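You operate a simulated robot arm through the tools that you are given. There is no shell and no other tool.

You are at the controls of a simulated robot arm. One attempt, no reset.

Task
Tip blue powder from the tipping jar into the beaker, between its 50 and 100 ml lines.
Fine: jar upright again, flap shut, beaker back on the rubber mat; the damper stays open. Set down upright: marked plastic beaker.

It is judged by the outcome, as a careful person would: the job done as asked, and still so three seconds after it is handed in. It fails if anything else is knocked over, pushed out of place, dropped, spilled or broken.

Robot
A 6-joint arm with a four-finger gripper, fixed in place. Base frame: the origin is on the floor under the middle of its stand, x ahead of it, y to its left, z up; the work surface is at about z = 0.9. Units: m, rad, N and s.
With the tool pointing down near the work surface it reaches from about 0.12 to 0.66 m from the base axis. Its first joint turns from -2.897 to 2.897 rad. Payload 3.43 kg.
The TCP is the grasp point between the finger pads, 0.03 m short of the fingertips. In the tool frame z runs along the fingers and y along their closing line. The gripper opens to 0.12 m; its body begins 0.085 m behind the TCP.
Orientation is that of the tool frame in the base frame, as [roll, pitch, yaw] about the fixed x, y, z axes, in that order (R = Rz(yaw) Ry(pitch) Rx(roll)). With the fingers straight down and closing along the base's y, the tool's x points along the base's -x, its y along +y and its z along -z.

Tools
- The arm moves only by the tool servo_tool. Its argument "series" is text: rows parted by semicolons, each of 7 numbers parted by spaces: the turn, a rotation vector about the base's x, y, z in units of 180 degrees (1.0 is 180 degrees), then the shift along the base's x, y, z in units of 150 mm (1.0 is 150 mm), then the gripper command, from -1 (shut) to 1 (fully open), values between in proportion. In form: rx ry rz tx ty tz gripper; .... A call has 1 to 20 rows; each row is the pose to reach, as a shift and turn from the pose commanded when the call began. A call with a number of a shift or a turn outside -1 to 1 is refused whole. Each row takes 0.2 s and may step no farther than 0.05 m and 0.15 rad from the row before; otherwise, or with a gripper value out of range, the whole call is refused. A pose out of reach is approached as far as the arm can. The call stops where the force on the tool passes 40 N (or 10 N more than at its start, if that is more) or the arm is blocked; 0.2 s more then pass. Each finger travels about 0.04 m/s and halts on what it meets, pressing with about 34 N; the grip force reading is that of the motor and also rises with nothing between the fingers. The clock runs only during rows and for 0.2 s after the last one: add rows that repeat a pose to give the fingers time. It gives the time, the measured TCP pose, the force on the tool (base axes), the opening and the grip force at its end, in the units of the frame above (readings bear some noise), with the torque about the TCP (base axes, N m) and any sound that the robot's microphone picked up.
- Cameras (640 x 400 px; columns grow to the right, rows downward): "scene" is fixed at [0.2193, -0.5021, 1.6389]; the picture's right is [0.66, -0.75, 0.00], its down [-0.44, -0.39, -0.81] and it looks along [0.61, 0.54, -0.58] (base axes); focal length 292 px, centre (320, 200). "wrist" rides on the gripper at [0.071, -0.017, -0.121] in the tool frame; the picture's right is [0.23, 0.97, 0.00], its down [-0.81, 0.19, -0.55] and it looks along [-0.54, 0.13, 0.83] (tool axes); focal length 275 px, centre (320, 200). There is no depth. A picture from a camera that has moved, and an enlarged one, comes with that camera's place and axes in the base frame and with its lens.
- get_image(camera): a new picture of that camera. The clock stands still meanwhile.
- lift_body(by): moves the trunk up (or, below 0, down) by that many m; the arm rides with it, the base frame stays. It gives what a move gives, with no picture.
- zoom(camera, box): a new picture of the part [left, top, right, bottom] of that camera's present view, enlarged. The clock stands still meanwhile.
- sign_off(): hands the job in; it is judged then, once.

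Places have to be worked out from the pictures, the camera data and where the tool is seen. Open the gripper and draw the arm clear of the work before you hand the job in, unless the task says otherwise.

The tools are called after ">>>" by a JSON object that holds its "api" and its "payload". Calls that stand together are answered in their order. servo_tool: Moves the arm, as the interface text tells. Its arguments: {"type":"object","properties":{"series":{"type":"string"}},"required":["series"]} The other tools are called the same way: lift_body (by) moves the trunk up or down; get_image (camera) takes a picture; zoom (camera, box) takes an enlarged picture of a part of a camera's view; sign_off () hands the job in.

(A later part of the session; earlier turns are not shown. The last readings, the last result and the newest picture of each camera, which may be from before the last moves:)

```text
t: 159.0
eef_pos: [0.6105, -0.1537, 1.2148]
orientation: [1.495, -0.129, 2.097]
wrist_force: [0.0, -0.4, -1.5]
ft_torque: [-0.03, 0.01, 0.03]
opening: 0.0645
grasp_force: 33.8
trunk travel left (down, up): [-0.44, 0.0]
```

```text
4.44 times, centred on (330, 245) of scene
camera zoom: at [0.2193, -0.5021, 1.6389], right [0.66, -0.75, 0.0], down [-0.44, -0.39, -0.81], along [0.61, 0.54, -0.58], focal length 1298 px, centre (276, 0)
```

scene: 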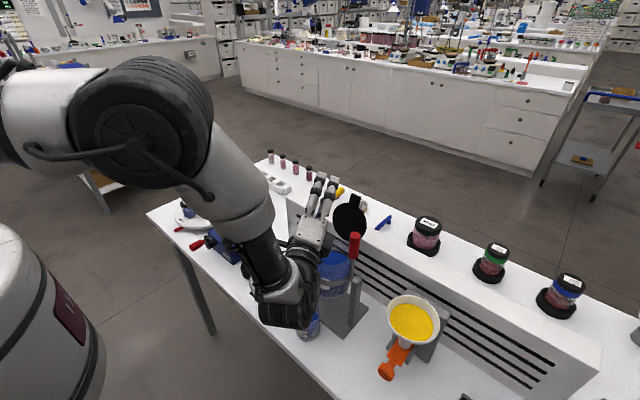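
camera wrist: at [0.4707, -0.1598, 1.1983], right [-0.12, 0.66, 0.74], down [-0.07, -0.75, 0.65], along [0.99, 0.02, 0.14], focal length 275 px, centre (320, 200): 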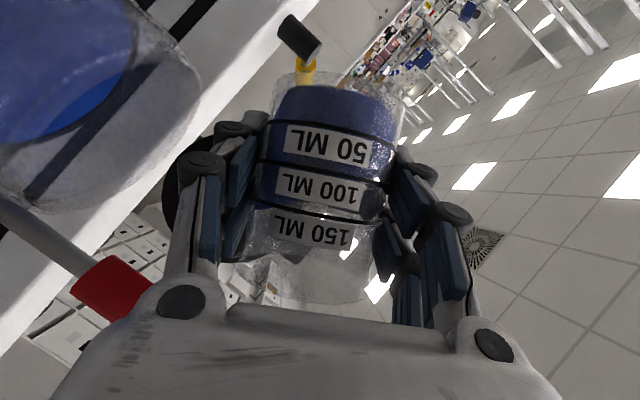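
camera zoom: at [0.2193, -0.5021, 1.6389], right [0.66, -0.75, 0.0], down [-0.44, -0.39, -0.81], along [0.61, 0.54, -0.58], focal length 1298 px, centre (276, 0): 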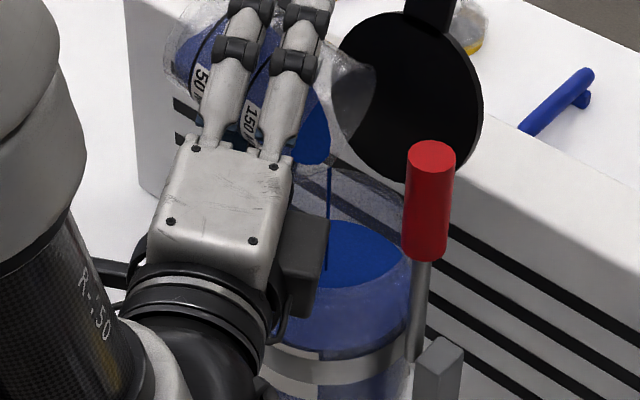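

The edge is at about column 385, roughly 84 ml by my geometry. I'll roll back upright now and measure properly.

>>> {"api": "servo_tool", "payload": {"series": "-0.04 0 0 0 0 0 -0.1; -0.08 0 0 0 0 0 -0.1; -0.12 0 0 0 0 0 -0.1; -0.16 0 0 0 0 0 -0.1; -0.2 0 0 0 0 0 -0.1; -0.24 0 0 0 0 0 -0.1; -0.28 0 0 0 0 0 -0.1; -0.32 0 0 0 0 0 -0.1; -0.36 0 0 0 0 0 -0.1; -0.4 0 0 0 0 0 -0.1; -0.44 0 0 0 0 0 -0.1; -0.48 0 0 0 0 0 -0.1; -0.52 0 0 0 0 0 -0.1; -0.548 0 0 0 0 0 -0.1; -0.548 0 0 0 0 0 -0.1"}}

>>> {"api": "get_image", "payload": {"camera": "wrist"}}

>>> {"api": "zoom", "payload": {"camera": "wrist", "box": [230, 60, 410, 270]}}

>>> {"api": "zoom", "payload": {"camera": "scene", "box": [260, 170, 400, 340]}}

```text
t: 162.2
eef_pos: [0.6096, -0.1531, 1.2158]
orientation: [-3.14, 1.048, -3.14]
wrist_force: [-0.4, 0.5, -0.8]
ft_torque: [0.02, 0.0, -0.02]
opening: 0.0644
grasp_force: 34.3
trunk travel left (down, up): [-0.44, 0.0]
```

```text
taken
camera wrist: at [0.4703, -0.1699, 1.2126], right [-0.12, 0.97, -0.2], down [-0.07, 0.19, 0.98], along [0.99, 0.13, 0.05], focal length 275 px, centre (320, 200)
```

wrist: 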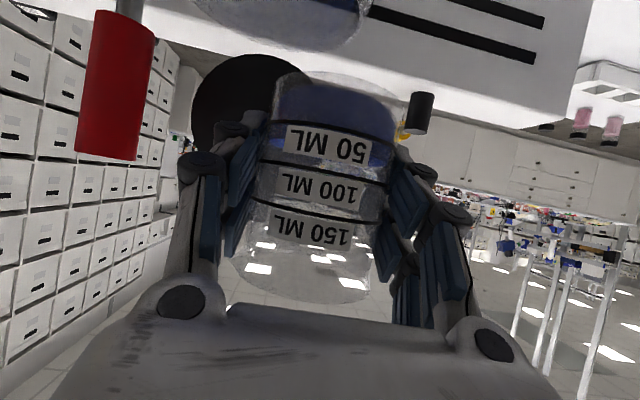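

```text
1.90 times, centred on (320, 165) of wrist
camera zoom: at [0.4703, -0.1699, 1.2126], right [-0.12, 0.97, -0.2], down [-0.07, 0.19, 0.98], along [0.99, 0.13, 0.05], focal length 524 px, centre (320, 267)
```

zoom: 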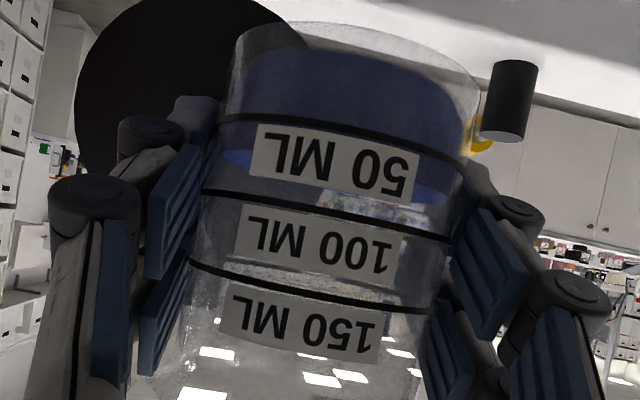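

```text
2.35 times, centred on (330, 255) of scene
camera zoom: at [0.2193, -0.5021, 1.6389], right [0.66, -0.75, 0.0], down [-0.44, -0.39, -0.81], along [0.61, 0.54, -0.58], focal length 687 px, centre (296, 71)
```

zoom: 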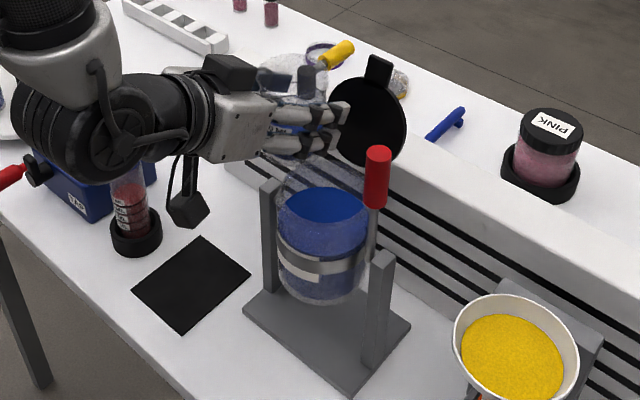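

At both edges the surface sits about midway between the 50 and 100 lines, roughly 75 ml, and nothing is spilled. I'll carry the beaker back out and across to above the mat.

>>> {"api": "servo_tool", "payload": {"series": "0 0 0 -0.15 0 0 -0.1; 0 0 0 -0.35 0 0 -0.1; 0 0 0 -0.55 0 0 -0.1; 0 0 0 -0.733 0 0 -0.1; 0 0 0 -0.733 0.2 0 -0.1; 0 0 0 -0.733 0.42 0 -0.1; 0 0 0 -0.733 0.63 -0.1 -0.1; 0 0 0 -0.65 0.833 -0.25 -0.1; 0 0 0 -0.5 0.833 -0.45 -0.1; 0 0 0 -0.384 0.833 -0.65 -0.1; 0 0 0 -0.384 0.833 -0.85 -0.1; 0 0 0 -0.384 0.833 -1 -0.1; 0 0 0 -0.384 0.833 -1 -0.1"}}

>>> {"api": "get_image", "payload": {"camera": "wrist"}}

>>> {"api": "zoom", "payload": {"camera": "scene", "box": [190, 200, 370, 340]}}

```text
t: 165.0
eef_pos: [0.5513, -0.0287, 1.0648]
orientation: [3.141, 1.05, -3.141]
wrist_force: [1.2, -0.2, -0.5]
ft_torque: [0.0, -0.01, 0.0]
opening: 0.0646
grasp_force: 33.5
trunk travel left (down, up): [-0.44, 0.0]
```

```text
taken
camera wrist: at [0.412, -0.0448, 1.0614], right [-0.12, 0.97, -0.2], down [-0.07, 0.19, 0.98], along [0.99, 0.13, 0.05], focal length 275 px, centre (320, 200)
```

wrist: 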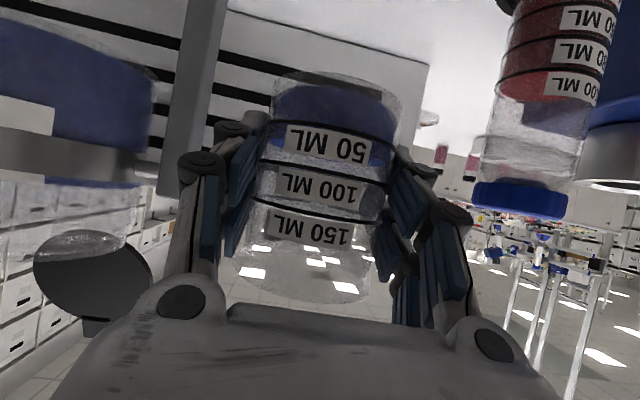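

```text
2.86 times, centred on (280, 270) of scene
camera zoom: at [0.2193, -0.5021, 1.6389], right [0.66, -0.75, 0.0], down [-0.44, -0.39, -0.81], along [0.61, 0.54, -0.58], focal length 835 px, centre (434, 0)
```

zoom: 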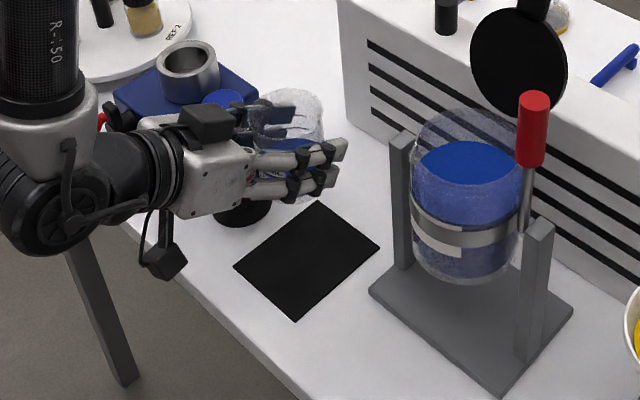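

Centred above the mat, clear of the tube. I'll lower to just above the mat, then ease down to contact.

>>> {"api": "servo_tool", "payload": {"series": "0 0 0 0.005 0 -0.2 -0.1; 0 0 0 0.005 0 -0.4 -0.1; 0 0 0 0.005 0 -0.57 -0.1; 0 0 0 0.005 0 -0.69 -0.1; 0 0 0 0.005 0 -0.745 -0.1; 0 0 0 0.005 0 -0.745 -0.1"}}

>>> {"api": "zoom", "payload": {"camera": "scene", "box": [220, 240, 340, 330]}}

>>> {"api": "get_image", "payload": {"camera": "wrist"}}

```text
t: 166.4
eef_pos: [0.5529, -0.0287, 0.9532]
orientation: [-3.141, 1.047, -3.141]
wrist_force: [0.4, -0.7, 0.0]
ft_torque: [0.0, 0.0, 0.0]
opening: 0.0642
grasp_force: 34.5
trunk travel left (down, up): [-0.44, 0.0]
```

```text
4.44 times, centred on (280, 285) of scene
camera zoom: at [0.2193, -0.5021, 1.6389], right [0.66, -0.75, 0.0], down [-0.44, -0.39, -0.81], along [0.61, 0.54, -0.58], focal length 1298 px, centre (498, -178)
```

zoom: 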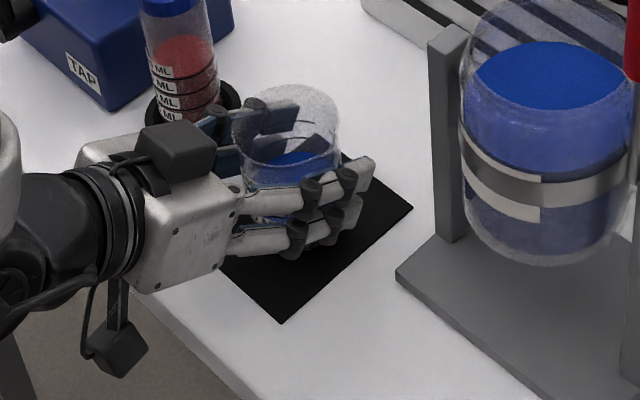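

```text
taken
camera wrist: at [0.4129, -0.045, 0.9506], right [-0.12, 0.97, -0.2], down [-0.07, 0.19, 0.98], along [0.99, 0.13, 0.05], focal length 275 px, centre (320, 200)
```

wrist: 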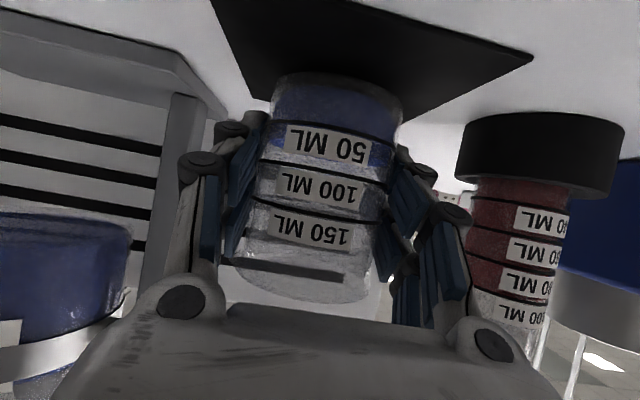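

Hovering about 4 mm above the mat and well inside it. Easing down to contact.

>>> {"api": "servo_tool", "payload": {"series": "0 0 0 0 0 -0.012 -0.1; 0 0 0 0 0 -0.022 -0.1; 0 0 0 0 0 -0.03 -0.1; 0 0 0 0 0 -0.03 -0.1"}}

```text
t: 167.4
eef_pos: [0.553, -0.029, 0.9488]
orientation: [3.141, 1.046, 3.141]
wrist_force: [1.2, 0.1, -0.5]
ft_torque: [0.01, -0.06, 0.0]
opening: 0.064
grasp_force: 34.3
trunk travel left (down, up): [-0.44, 0.0]
```

>>> {"api": "servo_tool", "payload": {"series": "0 0 0 0 0 -0.006 -0.1; 0 0 0 0 0 -0.012 -0.1; 0 0 0 0 0 -0.016 -0.1; 0 0 0 0 0 -0.016 -0.1"}}

```text
t: 168.4
eef_pos: [0.5529, -0.0276, 0.9483]
orientation: [3.14, 1.052, -3.139]
wrist_force: [-2.6, 0.3, 17.3]
ft_torque: [0.11, 0.59, -0.05]
opening: 0.0647
grasp_force: 34.2
trunk travel left (down, up): [-0.44, 0.0]
```

Firm contact with the mat (17 N). I'll ease off a millimetre, open slowly, and check.

>>> {"api": "servo_tool", "payload": {"series": "0 0 0 0 0 0.007 -0.1; 0 0 0 0 0 0.007 0.1; 0 0 0 0 0 0.007 0.3; 0 0 0 0 0 0.007 0.5; 0 0 0 0 0 0.007 0.5; 0 0 0 0 0 0.007 0.5"}}

>>> {"api": "get_image", "payload": {"camera": "wrist"}}

>>> {"api": "zoom", "payload": {"camera": "wrist", "box": [240, 60, 430, 270]}}

```text
t: 169.8
eef_pos: [0.553, -0.0282, 0.9467]
orientation: [-3.141, 1.048, -3.14]
wrist_force: [0.6, 0.5, 0.5]
ft_torque: [0.0, -0.03, 0.02]
opening: 0.09
grasp_force: 0.1
trunk travel left (down, up): [-0.44, 0.0]
```

```text
taken
camera wrist: at [0.4136, -0.0451, 0.9446], right [-0.12, 0.97, -0.2], down [-0.07, 0.19, 0.98], along [0.99, 0.13, 0.05], focal length 275 px, centre (320, 200)
```

wrist: 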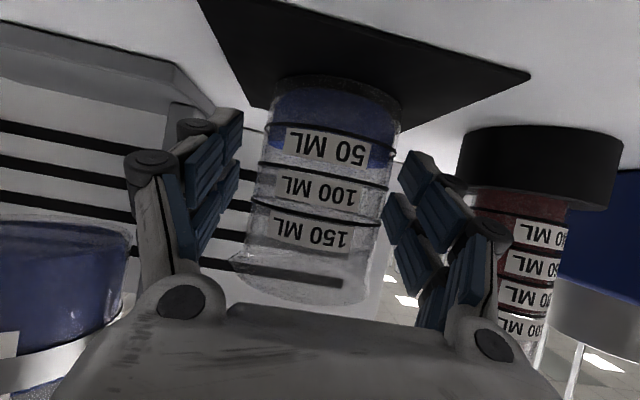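

```text
1.90 times, centred on (335, 165) of wrist
camera zoom: at [0.4136, -0.0451, 0.9446], right [-0.12, 0.97, -0.2], down [-0.07, 0.19, 0.98], along [0.99, 0.13, 0.05], focal length 524 px, centre (291, 267)
```

zoom: 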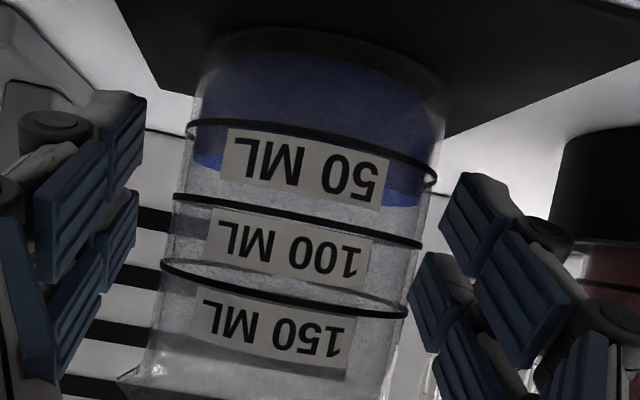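

The beaker stands upright on the mat with the powder about midway between 50 and 100 ml. I'll rise straight up away from it, then head back to close the flap.

>>> {"api": "servo_tool", "payload": {"series": "0 0 0 0 0 0.15 0.5; 0 0 0 0 0 0.32 0.5; 0 0 0 0 0 0.5 0.5; 0 0 0 0 0 0.68 0.5; 0 0 0 0 0 0.85 0.5; 0 0 0 0 0 1 0.5; 0 0 0 0 0 1 0.5"}}

>>> {"api": "servo_tool", "payload": {"series": "0 0.012 0 -0.1 0 0.2 0.5; 0 0.025 0 -0.2 0 0.4 0.3; 0 0.04 0 -0.3 -0.1 0.6 0.1; 0 0.055 0 -0.35 -0.3 0.8 -0.1; 0 0.07 0 -0.35 -0.5 1 -0.25; 0 0.0835 0 -0.35 -0.75 1 -0.25; 0 0.0835 0 -0.25 -1 1 -0.25; 0 0.0835 0 -0.25 -1 1 -0.25"}}

>>> {"api": "get_image", "payload": {"camera": "scene"}}

>>> {"api": "zoom", "payload": {"camera": "scene", "box": [220, 220, 340, 330]}}

```text
t: 171.4
eef_pos: [0.5536, -0.0278, 1.0973]
orientation: [-3.141, 1.048, 3.141]
wrist_force: [1.2, -0.2, 0.0]
ft_torque: [0.0, 0.03, -0.05]
opening: 0.0901
grasp_force: 0.0
trunk travel left (down, up): [-0.44, 0.0]
```

```text
t: 173.2
eef_pos: [0.5149, -0.1788, 1.2477]
orientation: [3.141, 0.786, -3.14]
wrist_force: [0.3, -0.1, 0.1]
ft_torque: [-0.03, 0.01, -0.03]
opening: 0.0453
grasp_force: 0.1
trunk travel left (down, up): [-0.44, 0.0]
```

```text
taken
```

scene: 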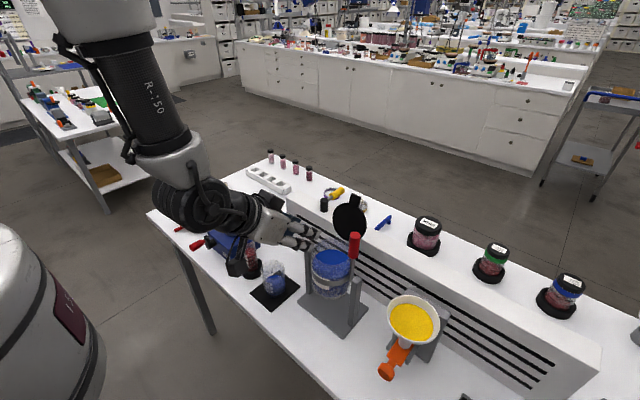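

```text
3.64 times, centred on (280, 275) of scene
camera zoom: at [0.2193, -0.5021, 1.6389], right [0.66, -0.75, 0.0], down [-0.44, -0.39, -0.81], along [0.61, 0.54, -0.58], focal length 1062 px, centre (466, -73)
```

zoom: 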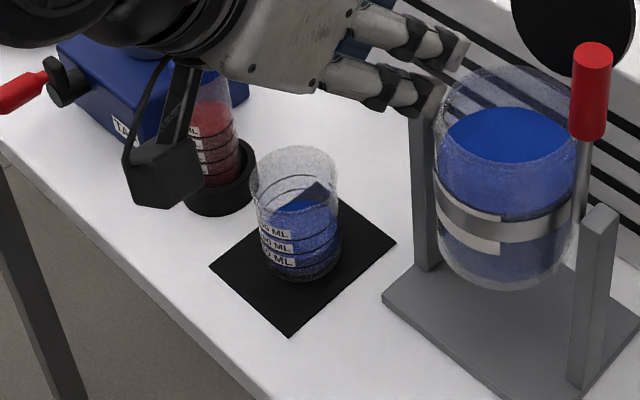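

The beaker is safe on the mat. Next I'll approach the flap's tab along the same line I withdrew, stopping at the standoff point to verify.

>>> {"api": "servo_tool", "payload": {"series": "0 0 0 0.1 -0.05 0.15 -0.25; 0 0 0 0.3 -0.1 0.3 -0.25; 0 0 0 0.5 -0.1 0.37 -0.25; 0 0 0 0.579 -0.1 0.37 -0.25; 0 0 0 0.579 -0.1 0.37 -0.25"}}

>>> {"api": "get_image", "payload": {"camera": "wrist"}}

>>> {"api": "zoom", "payload": {"camera": "scene", "box": [275, 170, 395, 290]}}

```text
t: 174.4
eef_pos: [0.602, -0.1927, 1.3028]
orientation: [3.142, 0.785, 3.14]
wrist_force: [-0.4, 0.9, 0.3]
ft_torque: [-0.02, -0.03, 0.0]
opening: 0.0449
grasp_force: 0.1
trunk travel left (down, up): [-0.44, 0.0]
```

```text
taken
camera wrist: at [0.4674, -0.2099, 1.3363], right [-0.16, 0.97, -0.16], down [0.18, 0.19, 0.96], along [0.97, 0.13, -0.21], focal length 275 px, centre (320, 200)
```

wrist: 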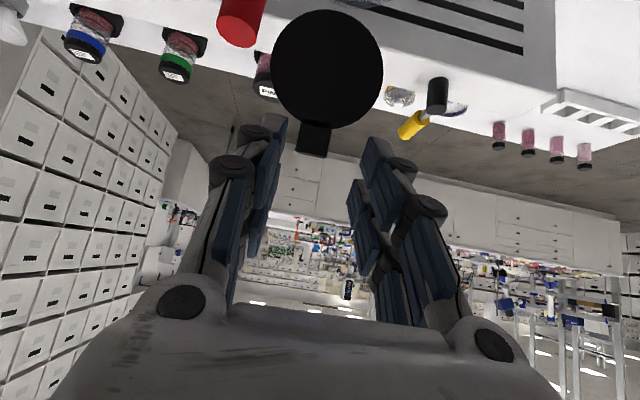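

```text
3.33 times, centred on (335, 230) of scene
camera zoom: at [0.2193, -0.5021, 1.6389], right [0.66, -0.75, 0.0], down [-0.44, -0.39, -0.81], along [0.61, 0.54, -0.58], focal length 974 px, centre (270, 100)
```

zoom: 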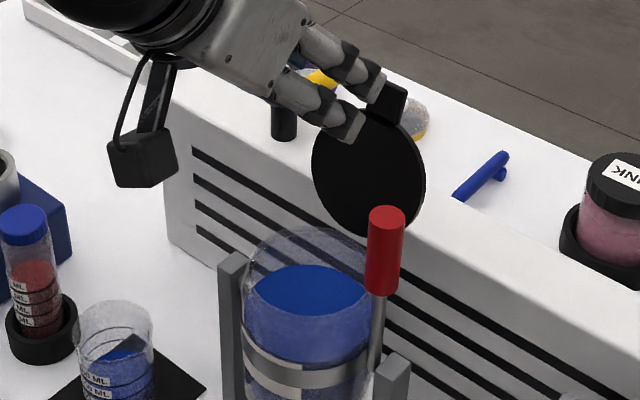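

Identical to when I left it. I'll move in and pinch the tab.

>>> {"api": "servo_tool", "payload": {"series": "0 0 0 0.12 -0.012 -0.125 -0.25; 0 0 0 0.25 -0.012 -0.26 -0.25; 0 0 0 0.37 -0.012 -0.385 -0.25; 0 0 0 0.37 -0.012 -0.385 -0.25; 0 0 0 0.37 -0.012 -0.385 -0.5; 0 0 0 0.37 -0.012 -0.385 -0.6; 0 0 0 0.37 -0.012 -0.385 -0.6; 0 0 0 0.37 -0.012 -0.385 -0.6"}}

>>> {"api": "zoom", "payload": {"camera": "scene", "box": [285, 180, 385, 280]}}

```text
t: 176.2
eef_pos: [0.658, -0.1947, 1.2449]
orientation: [3.141, 0.787, -3.14]
wrist_force: [1.4, 2.8, -1.2]
ft_torque: [0.06, -0.18, 0.15]
opening: 0.0273
grasp_force: 44.9
trunk travel left (down, up): [-0.44, 0.0]
```

```text
4.00 times, centred on (335, 230) of scene
camera zoom: at [0.2193, -0.5021, 1.6389], right [0.66, -0.75, 0.0], down [-0.44, -0.39, -0.81], along [0.61, 0.54, -0.58], focal length 1168 px, centre (260, 80)
```

zoom: 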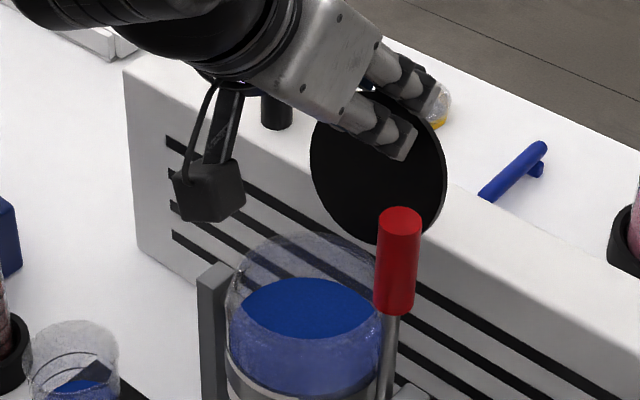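

The tab is gripped. I'll close the flap along the reverse arc, starting with about 20° and checking that the jar doesn't tip along with it.

>>> {"api": "servo_tool", "payload": {"series": "0 0 0 -0.06 0 0.0145 -0.6; 0 0 0 -0.1187 0 0.0267 -0.6; 0 0 0 -0.18 0 0.031 -0.6; 0 0 0 -0.246 0 0.0333 -0.6; 0 0 0 -0.246 0 0.0333 -0.6"}}

>>> {"api": "zoom", "payload": {"camera": "scene", "box": [285, 180, 385, 280]}}

```text
t: 177.4
eef_pos: [0.6229, -0.1945, 1.2542]
orientation: [-3.14, 0.797, -3.141]
wrist_force: [10.2, 0.2, 23.7]
ft_torque: [0.04, -1.58, -0.01]
opening: 0.0277
grasp_force: 45.1
trunk travel left (down, up): [-0.44, 0.0]
```

```text
4.00 times, centred on (335, 230) of scene
camera zoom: at [0.2193, -0.5021, 1.6389], right [0.66, -0.75, 0.0], down [-0.44, -0.39, -0.81], along [0.61, 0.54, -0.58], focal length 1168 px, centre (260, 80)
```

zoom: 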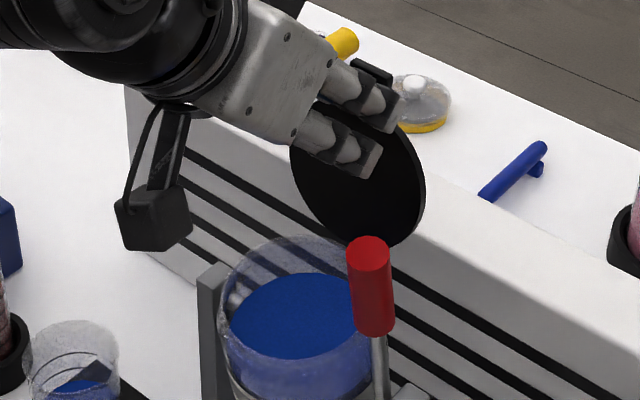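

The jar tipped forward with the flap (about 12°) instead of the flap closing, because my pinch resists the flap's rotation. I'll push it back upright first, then close while pressing toward the hinge and turning the tool along with the flap.

>>> {"api": "servo_tool", "payload": {"series": "0 0 0 0.066 0 -0.0023 -0.6; 0 0 0 0.127 0 -0.0066 -0.6; 0 0 0 0.186 0 -0.0188 -0.6; 0 0 0 0.246 0 -0.0333 -0.6; 0 0 0 0.246 0 -0.0333 -0.6"}}

>>> {"api": "zoom", "payload": {"camera": "scene", "box": [285, 180, 385, 280]}}

```text
t: 178.6
eef_pos: [0.656, -0.194, 1.2417]
orientation: [3.139, 0.78, 3.14]
wrist_force: [-8.6, -0.2, -7.7]
ft_torque: [-0.09, 0.97, 0.02]
opening: 0.0275
grasp_force: 45.1
trunk travel left (down, up): [-0.44, 0.0]
```

```text
4.00 times, centred on (335, 230) of scene
camera zoom: at [0.2193, -0.5021, 1.6389], right [0.66, -0.75, 0.0], down [-0.44, -0.39, -0.81], along [0.61, 0.54, -0.58], focal length 1168 px, centre (260, 80)
```

zoom: 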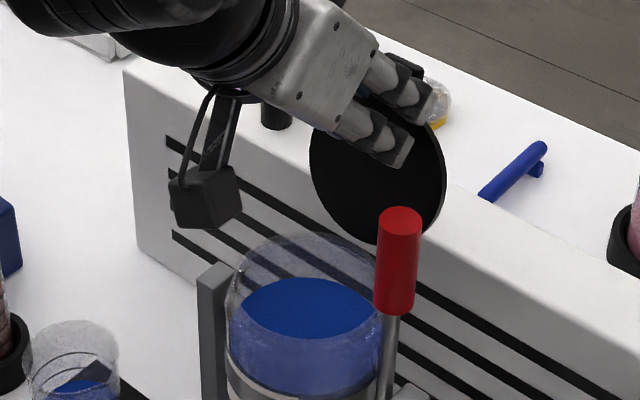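

The jar is upright again. Now I'll close from 105° to about 90° while pressing toward the hinge and rotating the tool with the flap, then check the jar.

>>> {"api": "servo_tool", "payload": {"series": "0 0 0 -0.0167 0 -0.0393 -0.6; 0 -0.014 0 -0.046 0 -0.0456 -0.6; 0 -0.0278 0 -0.076 0 -0.052 -0.6; 0 -0.0417 0 -0.105 0 -0.058 -0.6; 0 -0.0556 0 -0.1333 0 -0.0633 -0.6; 0 -0.0695 0 -0.1613 0 -0.0717 -0.6; 0 -0.0833 0 -0.1893 0 -0.08 -0.6; 0 -0.0833 0 -0.1893 0 -0.08 -0.6"}}

>>> {"api": "zoom", "payload": {"camera": "scene", "box": [285, 180, 385, 280]}}

```text
t: 180.4
eef_pos: [0.6274, -0.1953, 1.2373]
orientation: [-3.138, 1.056, -3.138]
wrist_force: [-3.6, -1.5, 29.1]
ft_torque: [0.09, -0.43, -0.09]
opening: 0.0276
grasp_force: 44.9
trunk travel left (down, up): [-0.44, 0.0]
```

```text
4.00 times, centred on (335, 230) of scene
camera zoom: at [0.2193, -0.5021, 1.6389], right [0.66, -0.75, 0.0], down [-0.44, -0.39, -0.81], along [0.61, 0.54, -0.58], focal length 1168 px, centre (260, 80)
```

zoom: 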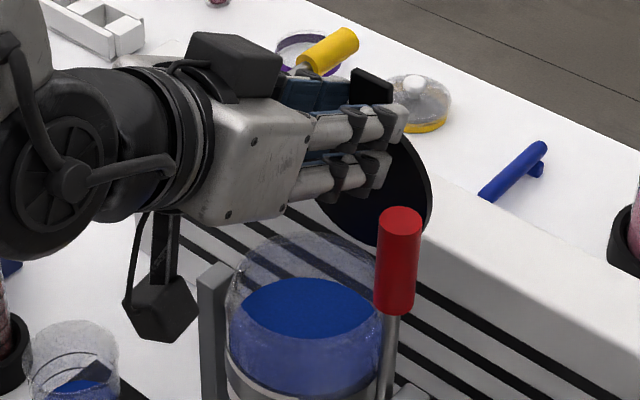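

The jar stayed upright and the flap moved to about 90°. I'll continue to about 75° with slightly less pressing.

>>> {"api": "servo_tool", "payload": {"series": "0 -0.0139 0 -0.027 0 -0.006 -0.6; 0 -0.0278 0 -0.054 0 -0.015 -0.6; 0 -0.0417 0 -0.08 0 -0.028 -0.6; 0 -0.0556 0 -0.106 0 -0.041 -0.6; 0 -0.0695 0 -0.131 0 -0.056 -0.6; 0 -0.0833 0 -0.156 0 -0.071 -0.6; 0 -0.0833 0 -0.156 0 -0.071 -0.6"}}

>>> {"api": "zoom", "payload": {"camera": "scene", "box": [285, 180, 385, 280]}}

>>> {"api": "get_image", "payload": {"camera": "wrist"}}

```text
t: 182.0
eef_pos: [0.6036, -0.1942, 1.2255]
orientation: [-3.138, 1.317, -3.137]
wrist_force: [-8.2, -2.8, 26.0]
ft_torque: [-0.03, -0.7, -0.05]
opening: 0.0276
grasp_force: 45.3
trunk travel left (down, up): [-0.44, 0.0]
```

```text
4.00 times, centred on (335, 230) of scene
camera zoom: at [0.2193, -0.5021, 1.6389], right [0.66, -0.75, 0.0], down [-0.44, -0.39, -0.81], along [0.61, 0.54, -0.58], focal length 1168 px, centre (260, 80)
```

zoom: 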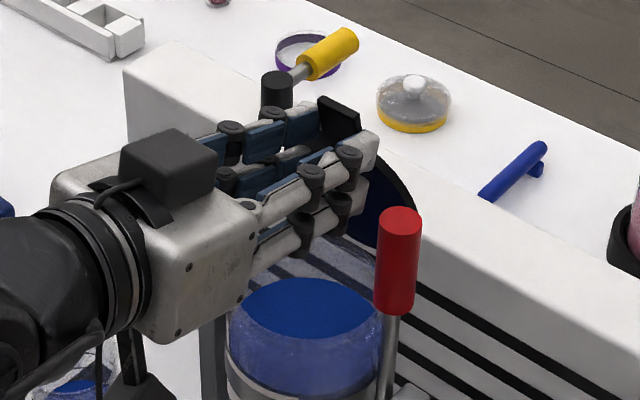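

```text
taken
camera wrist: at [0.4694, -0.2117, 1.1858], right [-0.06, 0.97, -0.22], down [-0.33, 0.19, 0.92], along [0.94, 0.13, 0.31], focal length 275 px, centre (320, 200)
```

wrist: 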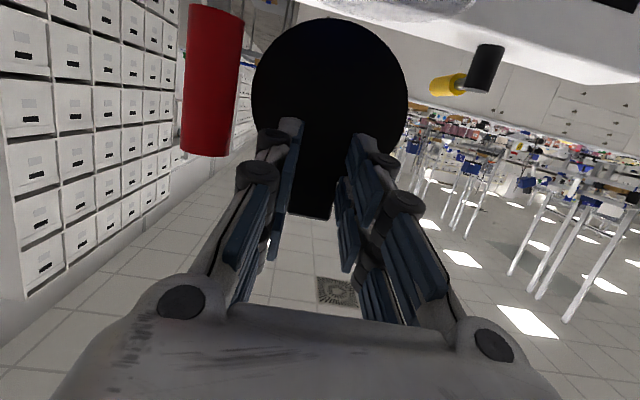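

Still upright, with the flap at about 74°. The tool can't rotate further, so I'll release with a small opening to stay clear of the lever, back off, and rotate the tool back for a fresh grip.

>>> {"api": "servo_tool", "payload": {"series": "0 0 0 0 0.006 0.02 -0.4; 0 0 0 0 0.006 0.02 -0.4; 0 0 0 0 0.006 0.02 -0.4; 0 0 0 -0.13 0.006 0.055 -0.4; 0 0 0 -0.27 0.006 0.09 -0.4; 0 0 0 -0.4 0.006 0.13 -0.4; 0 0.028 0 -0.38 0.006 0.21 -0.4; 0 0.056 0 -0.36 0.006 0.29 -0.4; 0 0.083 0 -0.33 0.006 0.36 -0.4; 0 0.111 0 -0.3 0.006 0.4 -0.4; 0 0.139 0 -0.29 0.006 0.403 -0.4; 0 0.1667 0 -0.287 0.006 0.403 -0.3; 0 0.1667 0 -0.287 0.006 0.403 -0.3"}}

>>> {"api": "zoom", "payload": {"camera": "scene", "box": [275, 170, 395, 290]}}

>>> {"api": "get_image", "payload": {"camera": "wrist"}}

```text
t: 184.8
eef_pos: [0.5621, -0.1942, 1.2828]
orientation: [3.141, 0.784, -3.141]
wrist_force: [-0.4, 0.8, 0.8]
ft_torque: [0.0, 0.03, 0.04]
opening: 0.0421
grasp_force: 0.1
trunk travel left (down, up): [-0.44, 0.0]
```

```text
3.33 times, centred on (335, 230) of scene
camera zoom: at [0.2193, -0.5021, 1.6389], right [0.66, -0.75, 0.0], down [-0.44, -0.39, -0.81], along [0.61, 0.54, -0.58], focal length 974 px, centre (270, 100)
```

zoom: 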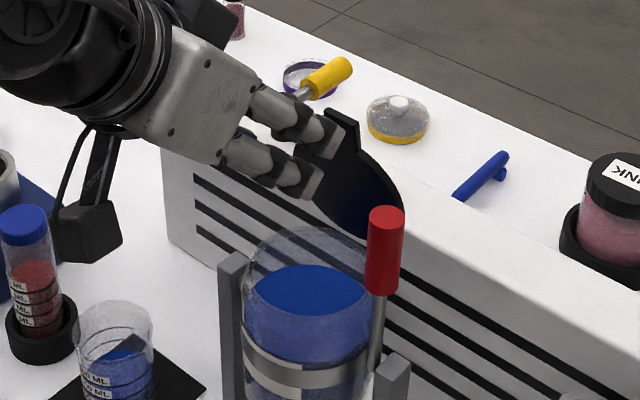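

```text
taken
camera wrist: at [0.428, -0.2108, 1.3166], right [-0.16, 0.97, -0.16], down [0.18, 0.19, 0.96], along [0.97, 0.13, -0.21], focal length 275 px, centre (320, 200)
```

wrist: 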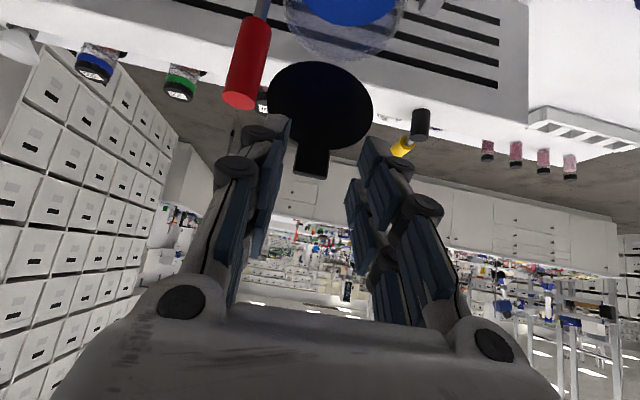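

The flap holds at 74° by itself and the jar is upright. I'll re-pinch the tab and drive it down another 30° in the same way.

>>> {"api": "servo_tool", "payload": {"series": "0 0 0 0.09 0 -0.095 -0.3; 0 0 0 0.18 0 -0.19 -0.3; 0 0 0 0.253 0 -0.272 -0.3; 0 0 0 0.253 0 -0.272 -0.3; 0 0 0 0.253 0 -0.272 -0.6; 0 0 0 0.253 0 -0.272 -0.6; 0 0 0 0.253 0 -0.272 -0.6; 0 0 0 0.253 0 -0.272 -0.6"}}

>>> {"api": "servo_tool", "payload": {"series": "0 0 0 0 0 -0.02 -0.6; 0 -0.0139 0 -0.025 0 -0.041 -0.6; 0 -0.0278 0 -0.0493 0 -0.0613 -0.6; 0 -0.0417 0 -0.076 0 -0.083 -0.6; 0 -0.0556 0 -0.1033 0 -0.104 -0.6; 0 -0.0695 0 -0.128 0 -0.128 -0.6; 0 -0.0833 0 -0.152 0 -0.1513 -0.6; 0 -0.0972 0 -0.175 0 -0.177 -0.6; 0 -0.1111 0 -0.1973 0 -0.2033 -0.6; 0 -0.1111 0 -0.1973 0 -0.2033 -0.6"}}

>>> {"api": "zoom", "payload": {"camera": "scene", "box": [275, 170, 395, 290]}}

```text
t: 186.6
eef_pos: [0.6004, -0.1945, 1.2427]
orientation: [-3.141, 0.785, 3.141]
wrist_force: [-1.6, -1.7, 1.6]
ft_torque: [-0.01, 0.0, -0.14]
opening: 0.0275
grasp_force: 45.2
trunk travel left (down, up): [-0.44, 0.0]
```

```text
t: 188.8
eef_pos: [0.5679, -0.1949, 1.215]
orientation: [-3.14, 1.142, -3.14]
wrist_force: [-14.7, -5.0, 26.4]
ft_torque: [0.0, -1.16, -0.2]
opening: 0.0277
grasp_force: 44.9
trunk travel left (down, up): [-0.44, 0.0]
```

```text
3.33 times, centred on (335, 230) of scene
camera zoom: at [0.2193, -0.5021, 1.6389], right [0.66, -0.75, 0.0], down [-0.44, -0.39, -0.81], along [0.61, 0.54, -0.58], focal length 974 px, centre (270, 100)
```

zoom: 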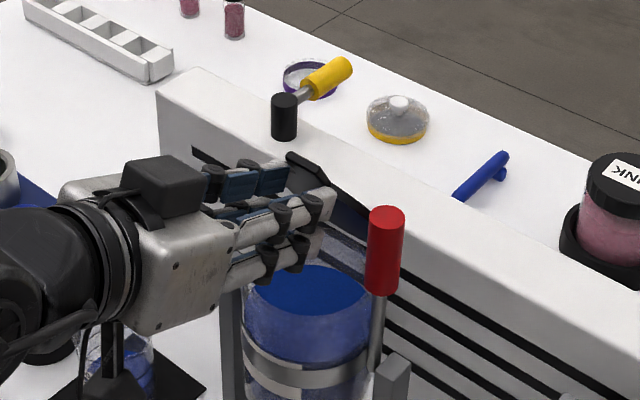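

The flap is at about 54° and the jar is still upright. I'll continue to about 44°.

>>> {"api": "servo_tool", "payload": {"series": "0 -0.0139 0 -0.02 0 -0.022 -0.6; 0 -0.0278 0 -0.0407 0 -0.049 -0.6; 0 -0.0417 0 -0.058 0 -0.077 -0.6; 0 -0.0556 0 -0.076 0 -0.106 -0.6; 0 -0.0556 0 -0.076 0 -0.106 -0.6"}}

>>> {"api": "zoom", "payload": {"camera": "scene", "box": [275, 170, 395, 290]}}

>>> {"api": "get_image", "payload": {"camera": "wrist"}}

```text
t: 190.0
eef_pos: [0.5557, -0.1958, 1.1971]
orientation: [3.141, 1.313, -3.141]
wrist_force: [-18.3, -5.0, 20.6]
ft_torque: [0.04, -0.9, -0.14]
opening: 0.0271
grasp_force: 45.0
trunk travel left (down, up): [-0.44, 0.0]
```

```text
3.33 times, centred on (335, 230) of scene
camera zoom: at [0.2193, -0.5021, 1.6389], right [0.66, -0.75, 0.0], down [-0.44, -0.39, -0.81], along [0.61, 0.54, -0.58], focal length 974 px, centre (270, 100)
```

zoom: 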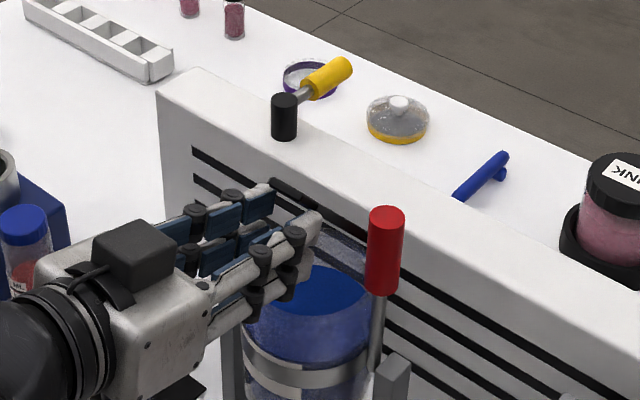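

```text
taken
camera wrist: at [0.4219, -0.2115, 1.1584], right [-0.06, 0.97, -0.22], down [-0.33, 0.19, 0.93], along [0.94, 0.13, 0.31], focal length 275 px, centre (320, 200)
```

wrist: 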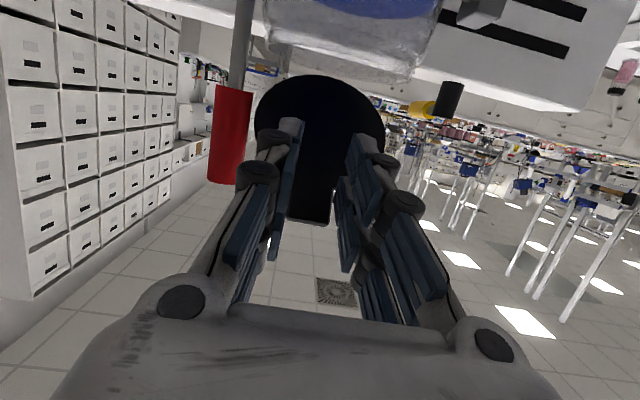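

About 44°, with the jar still upright. One more cycle: release, back off, rotate the tool back to 45°, and re-grip.

>>> {"api": "servo_tool", "payload": {"series": "0 0 0 0 0.008 0.015 -0.4; 0 0 0 0 0.008 0.015 -0.4; 0 0 0 0 0.008 0.015 -0.4; 0 0 0 -0.1 0.008 0.045 -0.4; 0 0 0 -0.2 0.008 0.08 -0.4; 0 0.02 0 -0.25 0.008 0.12 -0.4; 0 0.05 0 -0.27 0.008 0.17 -0.4; 0 0.08 0 -0.27 0.008 0.23 -0.4; 0 0.11 0 -0.26 0.008 0.28 -0.4; 0 0.14 0 -0.24 0.008 0.31 -0.3; 0 0.1678 0 -0.228 0.008 0.32 -0.3; 0 0.1678 0 -0.228 0.008 0.32 -0.3"}}

>>> {"api": "get_image", "payload": {"camera": "wrist"}}

>>> {"api": "zoom", "payload": {"camera": "scene", "box": [275, 170, 395, 290]}}

```text
t: 192.6
eef_pos: [0.5251, -0.1934, 1.2438]
orientation: [-3.141, 0.78, -3.141]
wrist_force: [0.0, 0.4, -0.4]
ft_torque: [-0.03, 0.03, 0.0]
opening: 0.042
grasp_force: 0.0
trunk travel left (down, up): [-0.44, 0.0]
```

```text
taken
camera wrist: at [0.391, -0.21, 1.2782], right [-0.16, 0.97, -0.16], down [0.19, 0.19, 0.96], along [0.97, 0.13, -0.21], focal length 275 px, centre (320, 200)
```

wrist: 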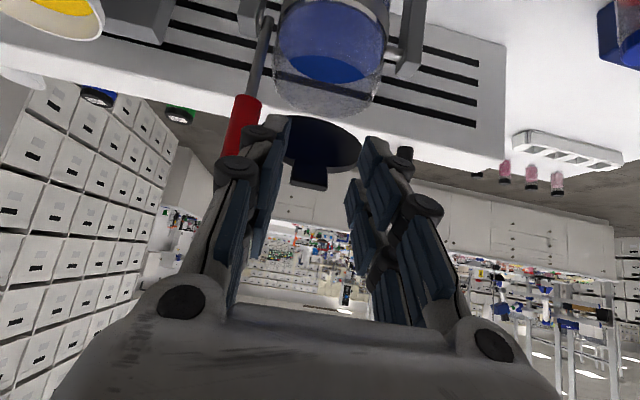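

```text
3.33 times, centred on (335, 230) of scene
camera zoom: at [0.2193, -0.5021, 1.6389], right [0.66, -0.75, 0.0], down [-0.44, -0.39, -0.81], along [0.61, 0.54, -0.58], focal length 974 px, centre (270, 100)
```

zoom: 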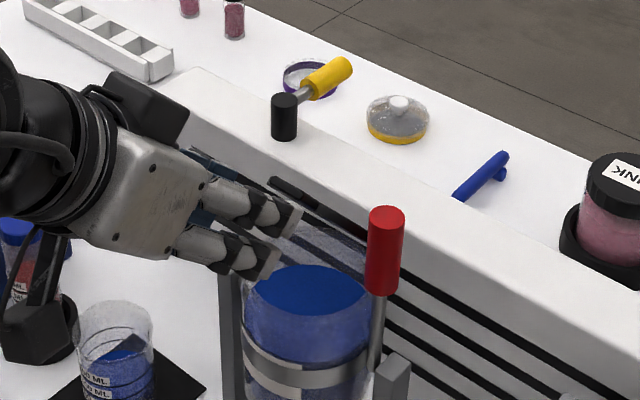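

The flap is holding at 44°. I'll re-grip the tab and drive it down toward about 24°.

>>> {"api": "servo_tool", "payload": {"series": "0 0 0 0.09 -0.011 -0.1 -0.3; 0 0 0 0.18 -0.011 -0.202 -0.3; 0 0 0 0.18 -0.011 -0.202 -0.3; 0 0 0 0.18 -0.011 -0.202 -0.6; 0 0 0 0.18 -0.011 -0.202 -0.6; 0 0 0 0.18 -0.011 -0.202 -0.6; 0 0 0 0.18 -0.011 -0.202 -0.6"}}

>>> {"api": "servo_tool", "payload": {"series": "0 -0.0139 0 -0.01 0 -0.04 -0.6; 0 -0.0278 0 -0.02 0 -0.0787 -0.6; 0 -0.0417 0 -0.037 0 -0.112 -0.6; 0 -0.0556 0 -0.0547 0 -0.1453 -0.6; 0 -0.0695 0 -0.069 0 -0.18 -0.6; 0 -0.0833 0 -0.0827 0 -0.2153 -0.6; 0 -0.0972 0 -0.094 0 -0.252 -0.6; 0 -0.1111 0 -0.1047 0 -0.288 -0.6; 0 -0.1111 0 -0.1047 0 -0.288 -0.6"}}

>>> {"api": "zoom", "payload": {"camera": "scene", "box": [275, 180, 395, 300]}}

```text
t: 194.2
eef_pos: [0.5527, -0.1949, 1.2132]
orientation: [3.141, 0.782, 3.14]
wrist_force: [-0.2, 0.4, -1.5]
ft_torque: [-0.02, 0.0, -0.02]
opening: 0.0239
grasp_force: 0.1
trunk travel left (down, up): [-0.44, 0.0]
```

```text
t: 196.2
eef_pos: [0.5367, -0.1948, 1.1706]
orientation: [-3.141, 1.129, -3.14]
wrist_force: [0.1, -0.5, -0.3]
ft_torque: [-0.01, -0.02, 0.0]
opening: 0.0239
grasp_force: 0.1
trunk travel left (down, up): [-0.44, 0.0]
```

```text
3.33 times, centred on (335, 240) of scene
camera zoom: at [0.2193, -0.5021, 1.6389], right [0.66, -0.75, 0.0], down [-0.44, -0.39, -0.81], along [0.61, 0.54, -0.58], focal length 974 px, centre (270, 67)
```

zoom: 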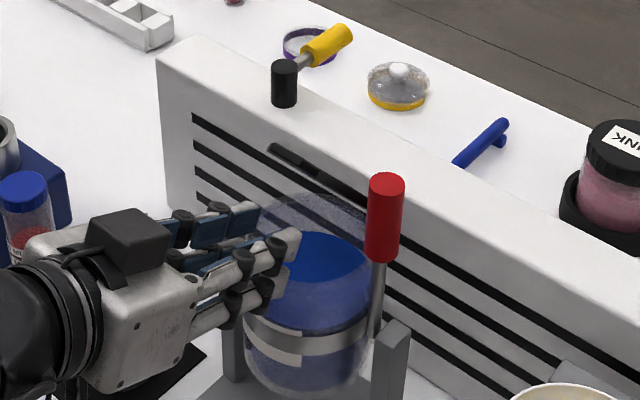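

That grip missed: the opening went to the commanded value with no force, so the flap stayed at 44°. From here it's better to push straight down on the lid directly above the trunnion axis, which can't tip the jar. I'll back out from beneath and go above it with closed fingers.

>>> {"api": "servo_tool", "payload": {"series": "0 0 0 -0.15 0 0 -0.8; 0 0 0 -0.3 0 0.05 -1; 0 0.02 0 -0.4 0 0.2 -1; 0 0.045 0 -0.4 0 0.4 -1; 0 0.07 0 -0.4 0 0.6 -1; 0 0.09 0 -0.35 0 0.8 -1; 0 0.1095 0 -0.25 0 0.92 -1; 0 0.1095 0 -0.05 0 0.95 -1; 0 0.1095 0 0.15 0 0.95 -1; 0 0.1095 0 0.35 0 0.95 -1; 0 0.1095 0 0.502 0 0.95 -1; 0 0.1095 0 0.502 0 0.95 -1"}}

>>> {"api": "zoom", "payload": {"camera": "scene", "box": [275, 160, 395, 290]}}

>>> {"api": "get_image", "payload": {"camera": "wrist"}}

```text
t: 198.8
eef_pos: [0.6122, -0.1945, 1.3127]
orientation: [3.14, 0.787, -3.141]
wrist_force: [0.1, -0.2, 0.8]
ft_torque: [0.02, 0.01, 0.03]
opening: 0.0003
grasp_force: 33.5
trunk travel left (down, up): [-0.44, 0.0]
```

```text
3.08 times, centred on (335, 225) of scene
camera zoom: at [0.2193, -0.5021, 1.6389], right [0.66, -0.75, 0.0], down [-0.44, -0.39, -0.81], along [0.61, 0.54, -0.58], focal length 899 px, centre (274, 123)
```

zoom: 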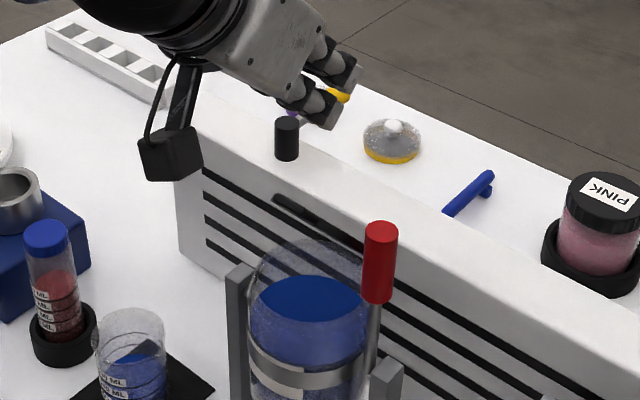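

```text
taken
camera wrist: at [0.4774, -0.2111, 1.3461], right [-0.16, 0.97, -0.16], down [0.18, 0.19, 0.96], along [0.97, 0.13, -0.21], focal length 275 px, centre (320, 200)
```

wrist: 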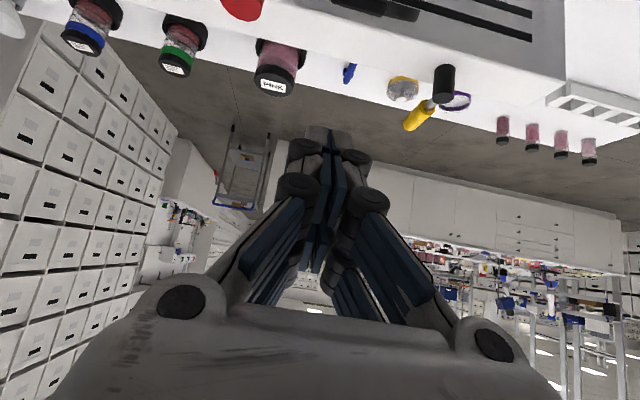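

The fingers are closed and directly above the trunnion line. I'll descend onto the lid and push it down gently.

>>> {"api": "servo_tool", "payload": {"series": "0 0 0 0 0 -0.2 -1; 0 0 0 0 0 -0.4 -1; 0 0 0 0 0 -0.5 -1; 0 0 0 0 0 -0.56 -1; 0 0 0 0 0 -0.62 -1; 0 0 0 0 0 -0.62 -1"}}

>>> {"api": "zoom", "payload": {"camera": "scene", "box": [275, 180, 395, 300]}}

```text
t: 200.2
eef_pos: [0.6129, -0.1948, 1.2188]
orientation: [3.141, 0.787, 3.141]
wrist_force: [0.7, 0.5, 0.7]
ft_torque: [0.01, -0.02, 0.0]
opening: 0.0
grasp_force: 33.2
trunk travel left (down, up): [-0.44, 0.0]
```

```text
3.33 times, centred on (335, 240) of scene
camera zoom: at [0.2193, -0.5021, 1.6389], right [0.66, -0.75, 0.0], down [-0.44, -0.39, -0.81], along [0.61, 0.54, -0.58], focal length 974 px, centre (270, 67)
```

zoom: 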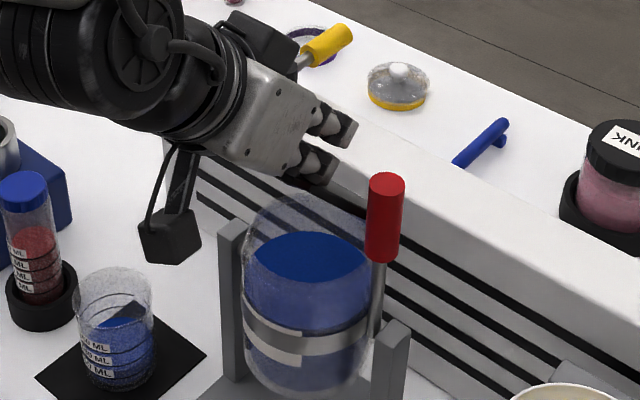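

No contact yet. I'll check where the flap is in the wrist view.

>>> {"api": "get_image", "payload": {"camera": "wrist"}}

>>> {"api": "zoom", "payload": {"camera": "scene", "box": [300, 200, 370, 260]}}

```text
taken
camera wrist: at [0.4774, -0.2111, 1.2533], right [-0.16, 0.97, -0.16], down [0.18, 0.19, 0.96], along [0.97, 0.13, -0.21], focal length 275 px, centre (320, 200)
```

wrist: 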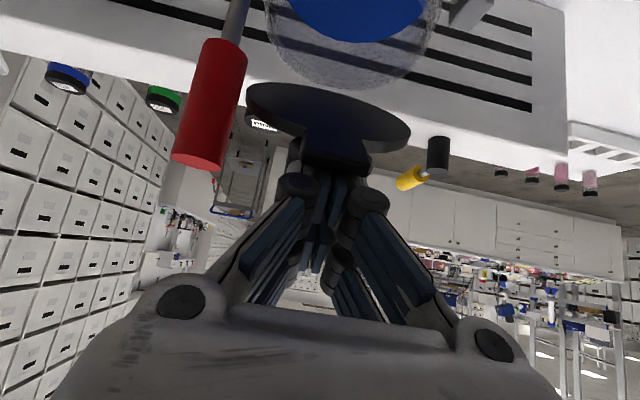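

```text
6.67 times, centred on (335, 230) of scene
camera zoom: at [0.2193, -0.5021, 1.6389], right [0.66, -0.75, 0.0], down [-0.44, -0.39, -0.81], along [0.61, 0.54, -0.58], focal length 1948 px, centre (220, 0)
```

zoom: 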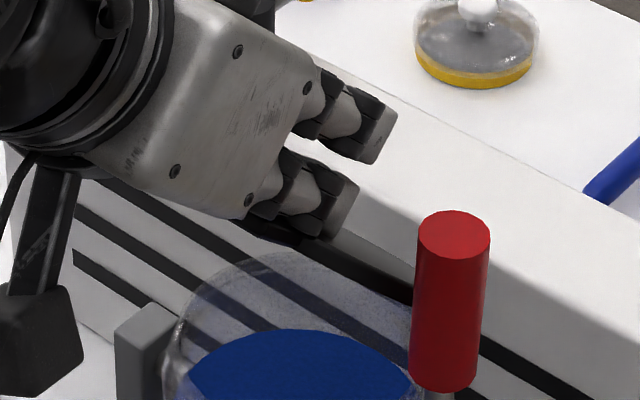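

The flap is still at about 44°, and my fingertips are just above its upper face. I'll continue pushing down slowly.

>>> {"api": "servo_tool", "payload": {"series": "0 0 0 0 0 -0.05 -1; 0 0 0 0 0 -0.1 -1; 0 0 0 0 0 -0.15 -1; 0 0 0 0 0 -0.15 -1"}}

>>> {"api": "get_image", "payload": {"camera": "wrist"}}

>>> {"api": "zoom", "payload": {"camera": "scene", "box": [290, 190, 380, 280]}}

```text
t: 201.2
eef_pos: [0.6127, -0.1954, 1.1977]
orientation: [3.141, 0.787, -3.14]
wrist_force: [-0.4, 0.3, 0.3]
ft_torque: [-0.01, -0.02, 0.05]
opening: 0.0
grasp_force: 33.8
trunk travel left (down, up): [-0.44, 0.0]
```

```text
taken
camera wrist: at [0.4772, -0.2114, 1.2307], right [-0.16, 0.97, -0.16], down [0.18, 0.19, 0.96], along [0.97, 0.13, -0.21], focal length 275 px, centre (320, 200)
```

wrist: 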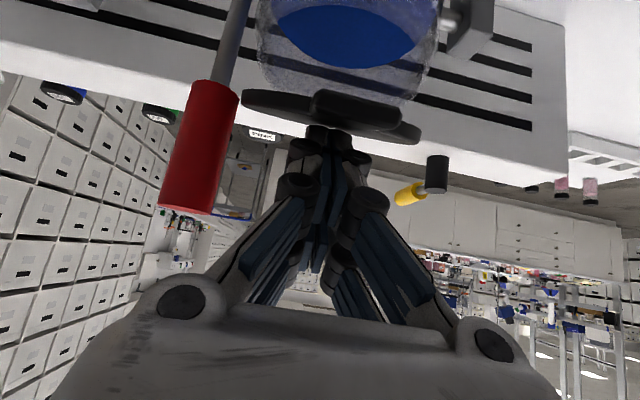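

```text
4.44 times, centred on (335, 235) of scene
camera zoom: at [0.2193, -0.5021, 1.6389], right [0.66, -0.75, 0.0], down [-0.44, -0.39, -0.81], along [0.61, 0.54, -0.58], focal length 1298 px, centre (253, 44)
```

zoom: 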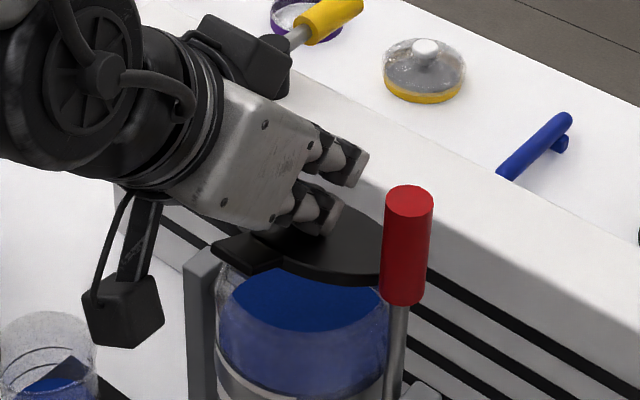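

The lid is closing easily with almost no force, and the jar is unmoved. I'll push on until it seats.

>>> {"api": "servo_tool", "payload": {"series": "0 0 0 0 0 -0.04 -1; 0 0 0 0 0 -0.08 -1; 0 0 0 0 0 -0.12 -1; 0 0 0 0 0 -0.12 -1"}}

>>> {"api": "zoom", "payload": {"camera": "scene", "box": [290, 190, 380, 280]}}

```text
t: 202.2
eef_pos: [0.6128, -0.1956, 1.179]
orientation: [3.141, 0.788, -3.14]
wrist_force: [0.9, 0.4, -0.4]
ft_torque: [0.01, 0.0, -0.01]
opening: 0.0
grasp_force: 33.9
trunk travel left (down, up): [-0.44, 0.0]
```

```text
4.44 times, centred on (335, 235) of scene
camera zoom: at [0.2193, -0.5021, 1.6389], right [0.66, -0.75, 0.0], down [-0.44, -0.39, -0.81], along [0.61, 0.54, -0.58], focal length 1298 px, centre (253, 44)
```

zoom: 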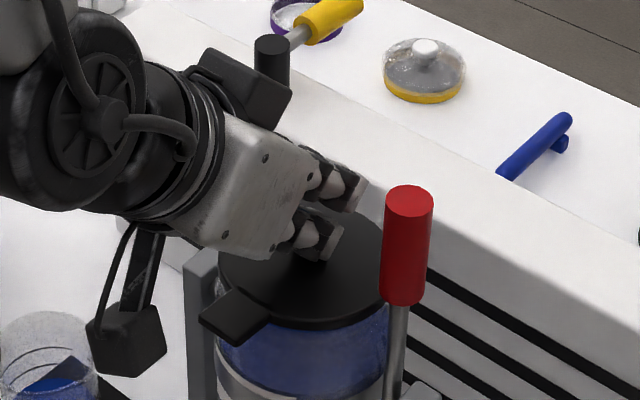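

Nearly shut. A few more millimetres until I feel it seat.

>>> {"api": "servo_tool", "payload": {"series": "0 0 0 0 0 -0.015 -1; 0 0 0 0 0 -0.03 -1; 0 0 0 0 0 -0.045 -1; 0 0 0 0 0 -0.045 -1"}}

>>> {"api": "zoom", "payload": {"camera": "scene", "box": [305, 215, 375, 285]}}

```text
t: 203.2
eef_pos: [0.6125, -0.1957, 1.1758]
orientation: [-3.14, 0.797, -3.14]
wrist_force: [-2.8, 0.4, 23.8]
ft_torque: [0.01, 0.05, -0.03]
opening: 0.0057
grasp_force: 34.0
trunk travel left (down, up): [-0.44, 0.0]
```

```text
5.71 times, centred on (340, 250) of scene
camera zoom: at [0.2193, -0.5021, 1.6389], right [0.66, -0.75, 0.0], down [-0.44, -0.39, -0.81], along [0.61, 0.54, -0.58], focal length 1669 px, centre (206, -86)
```

zoom: 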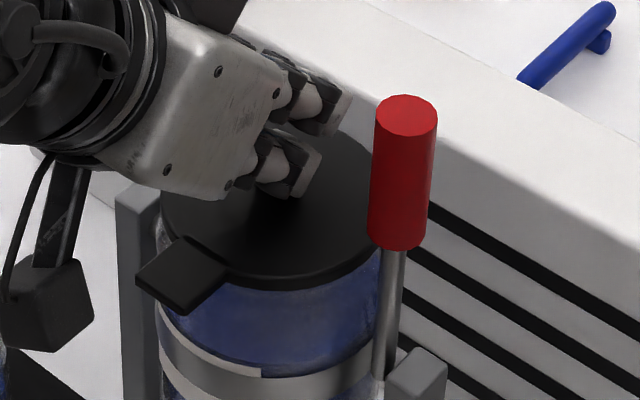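

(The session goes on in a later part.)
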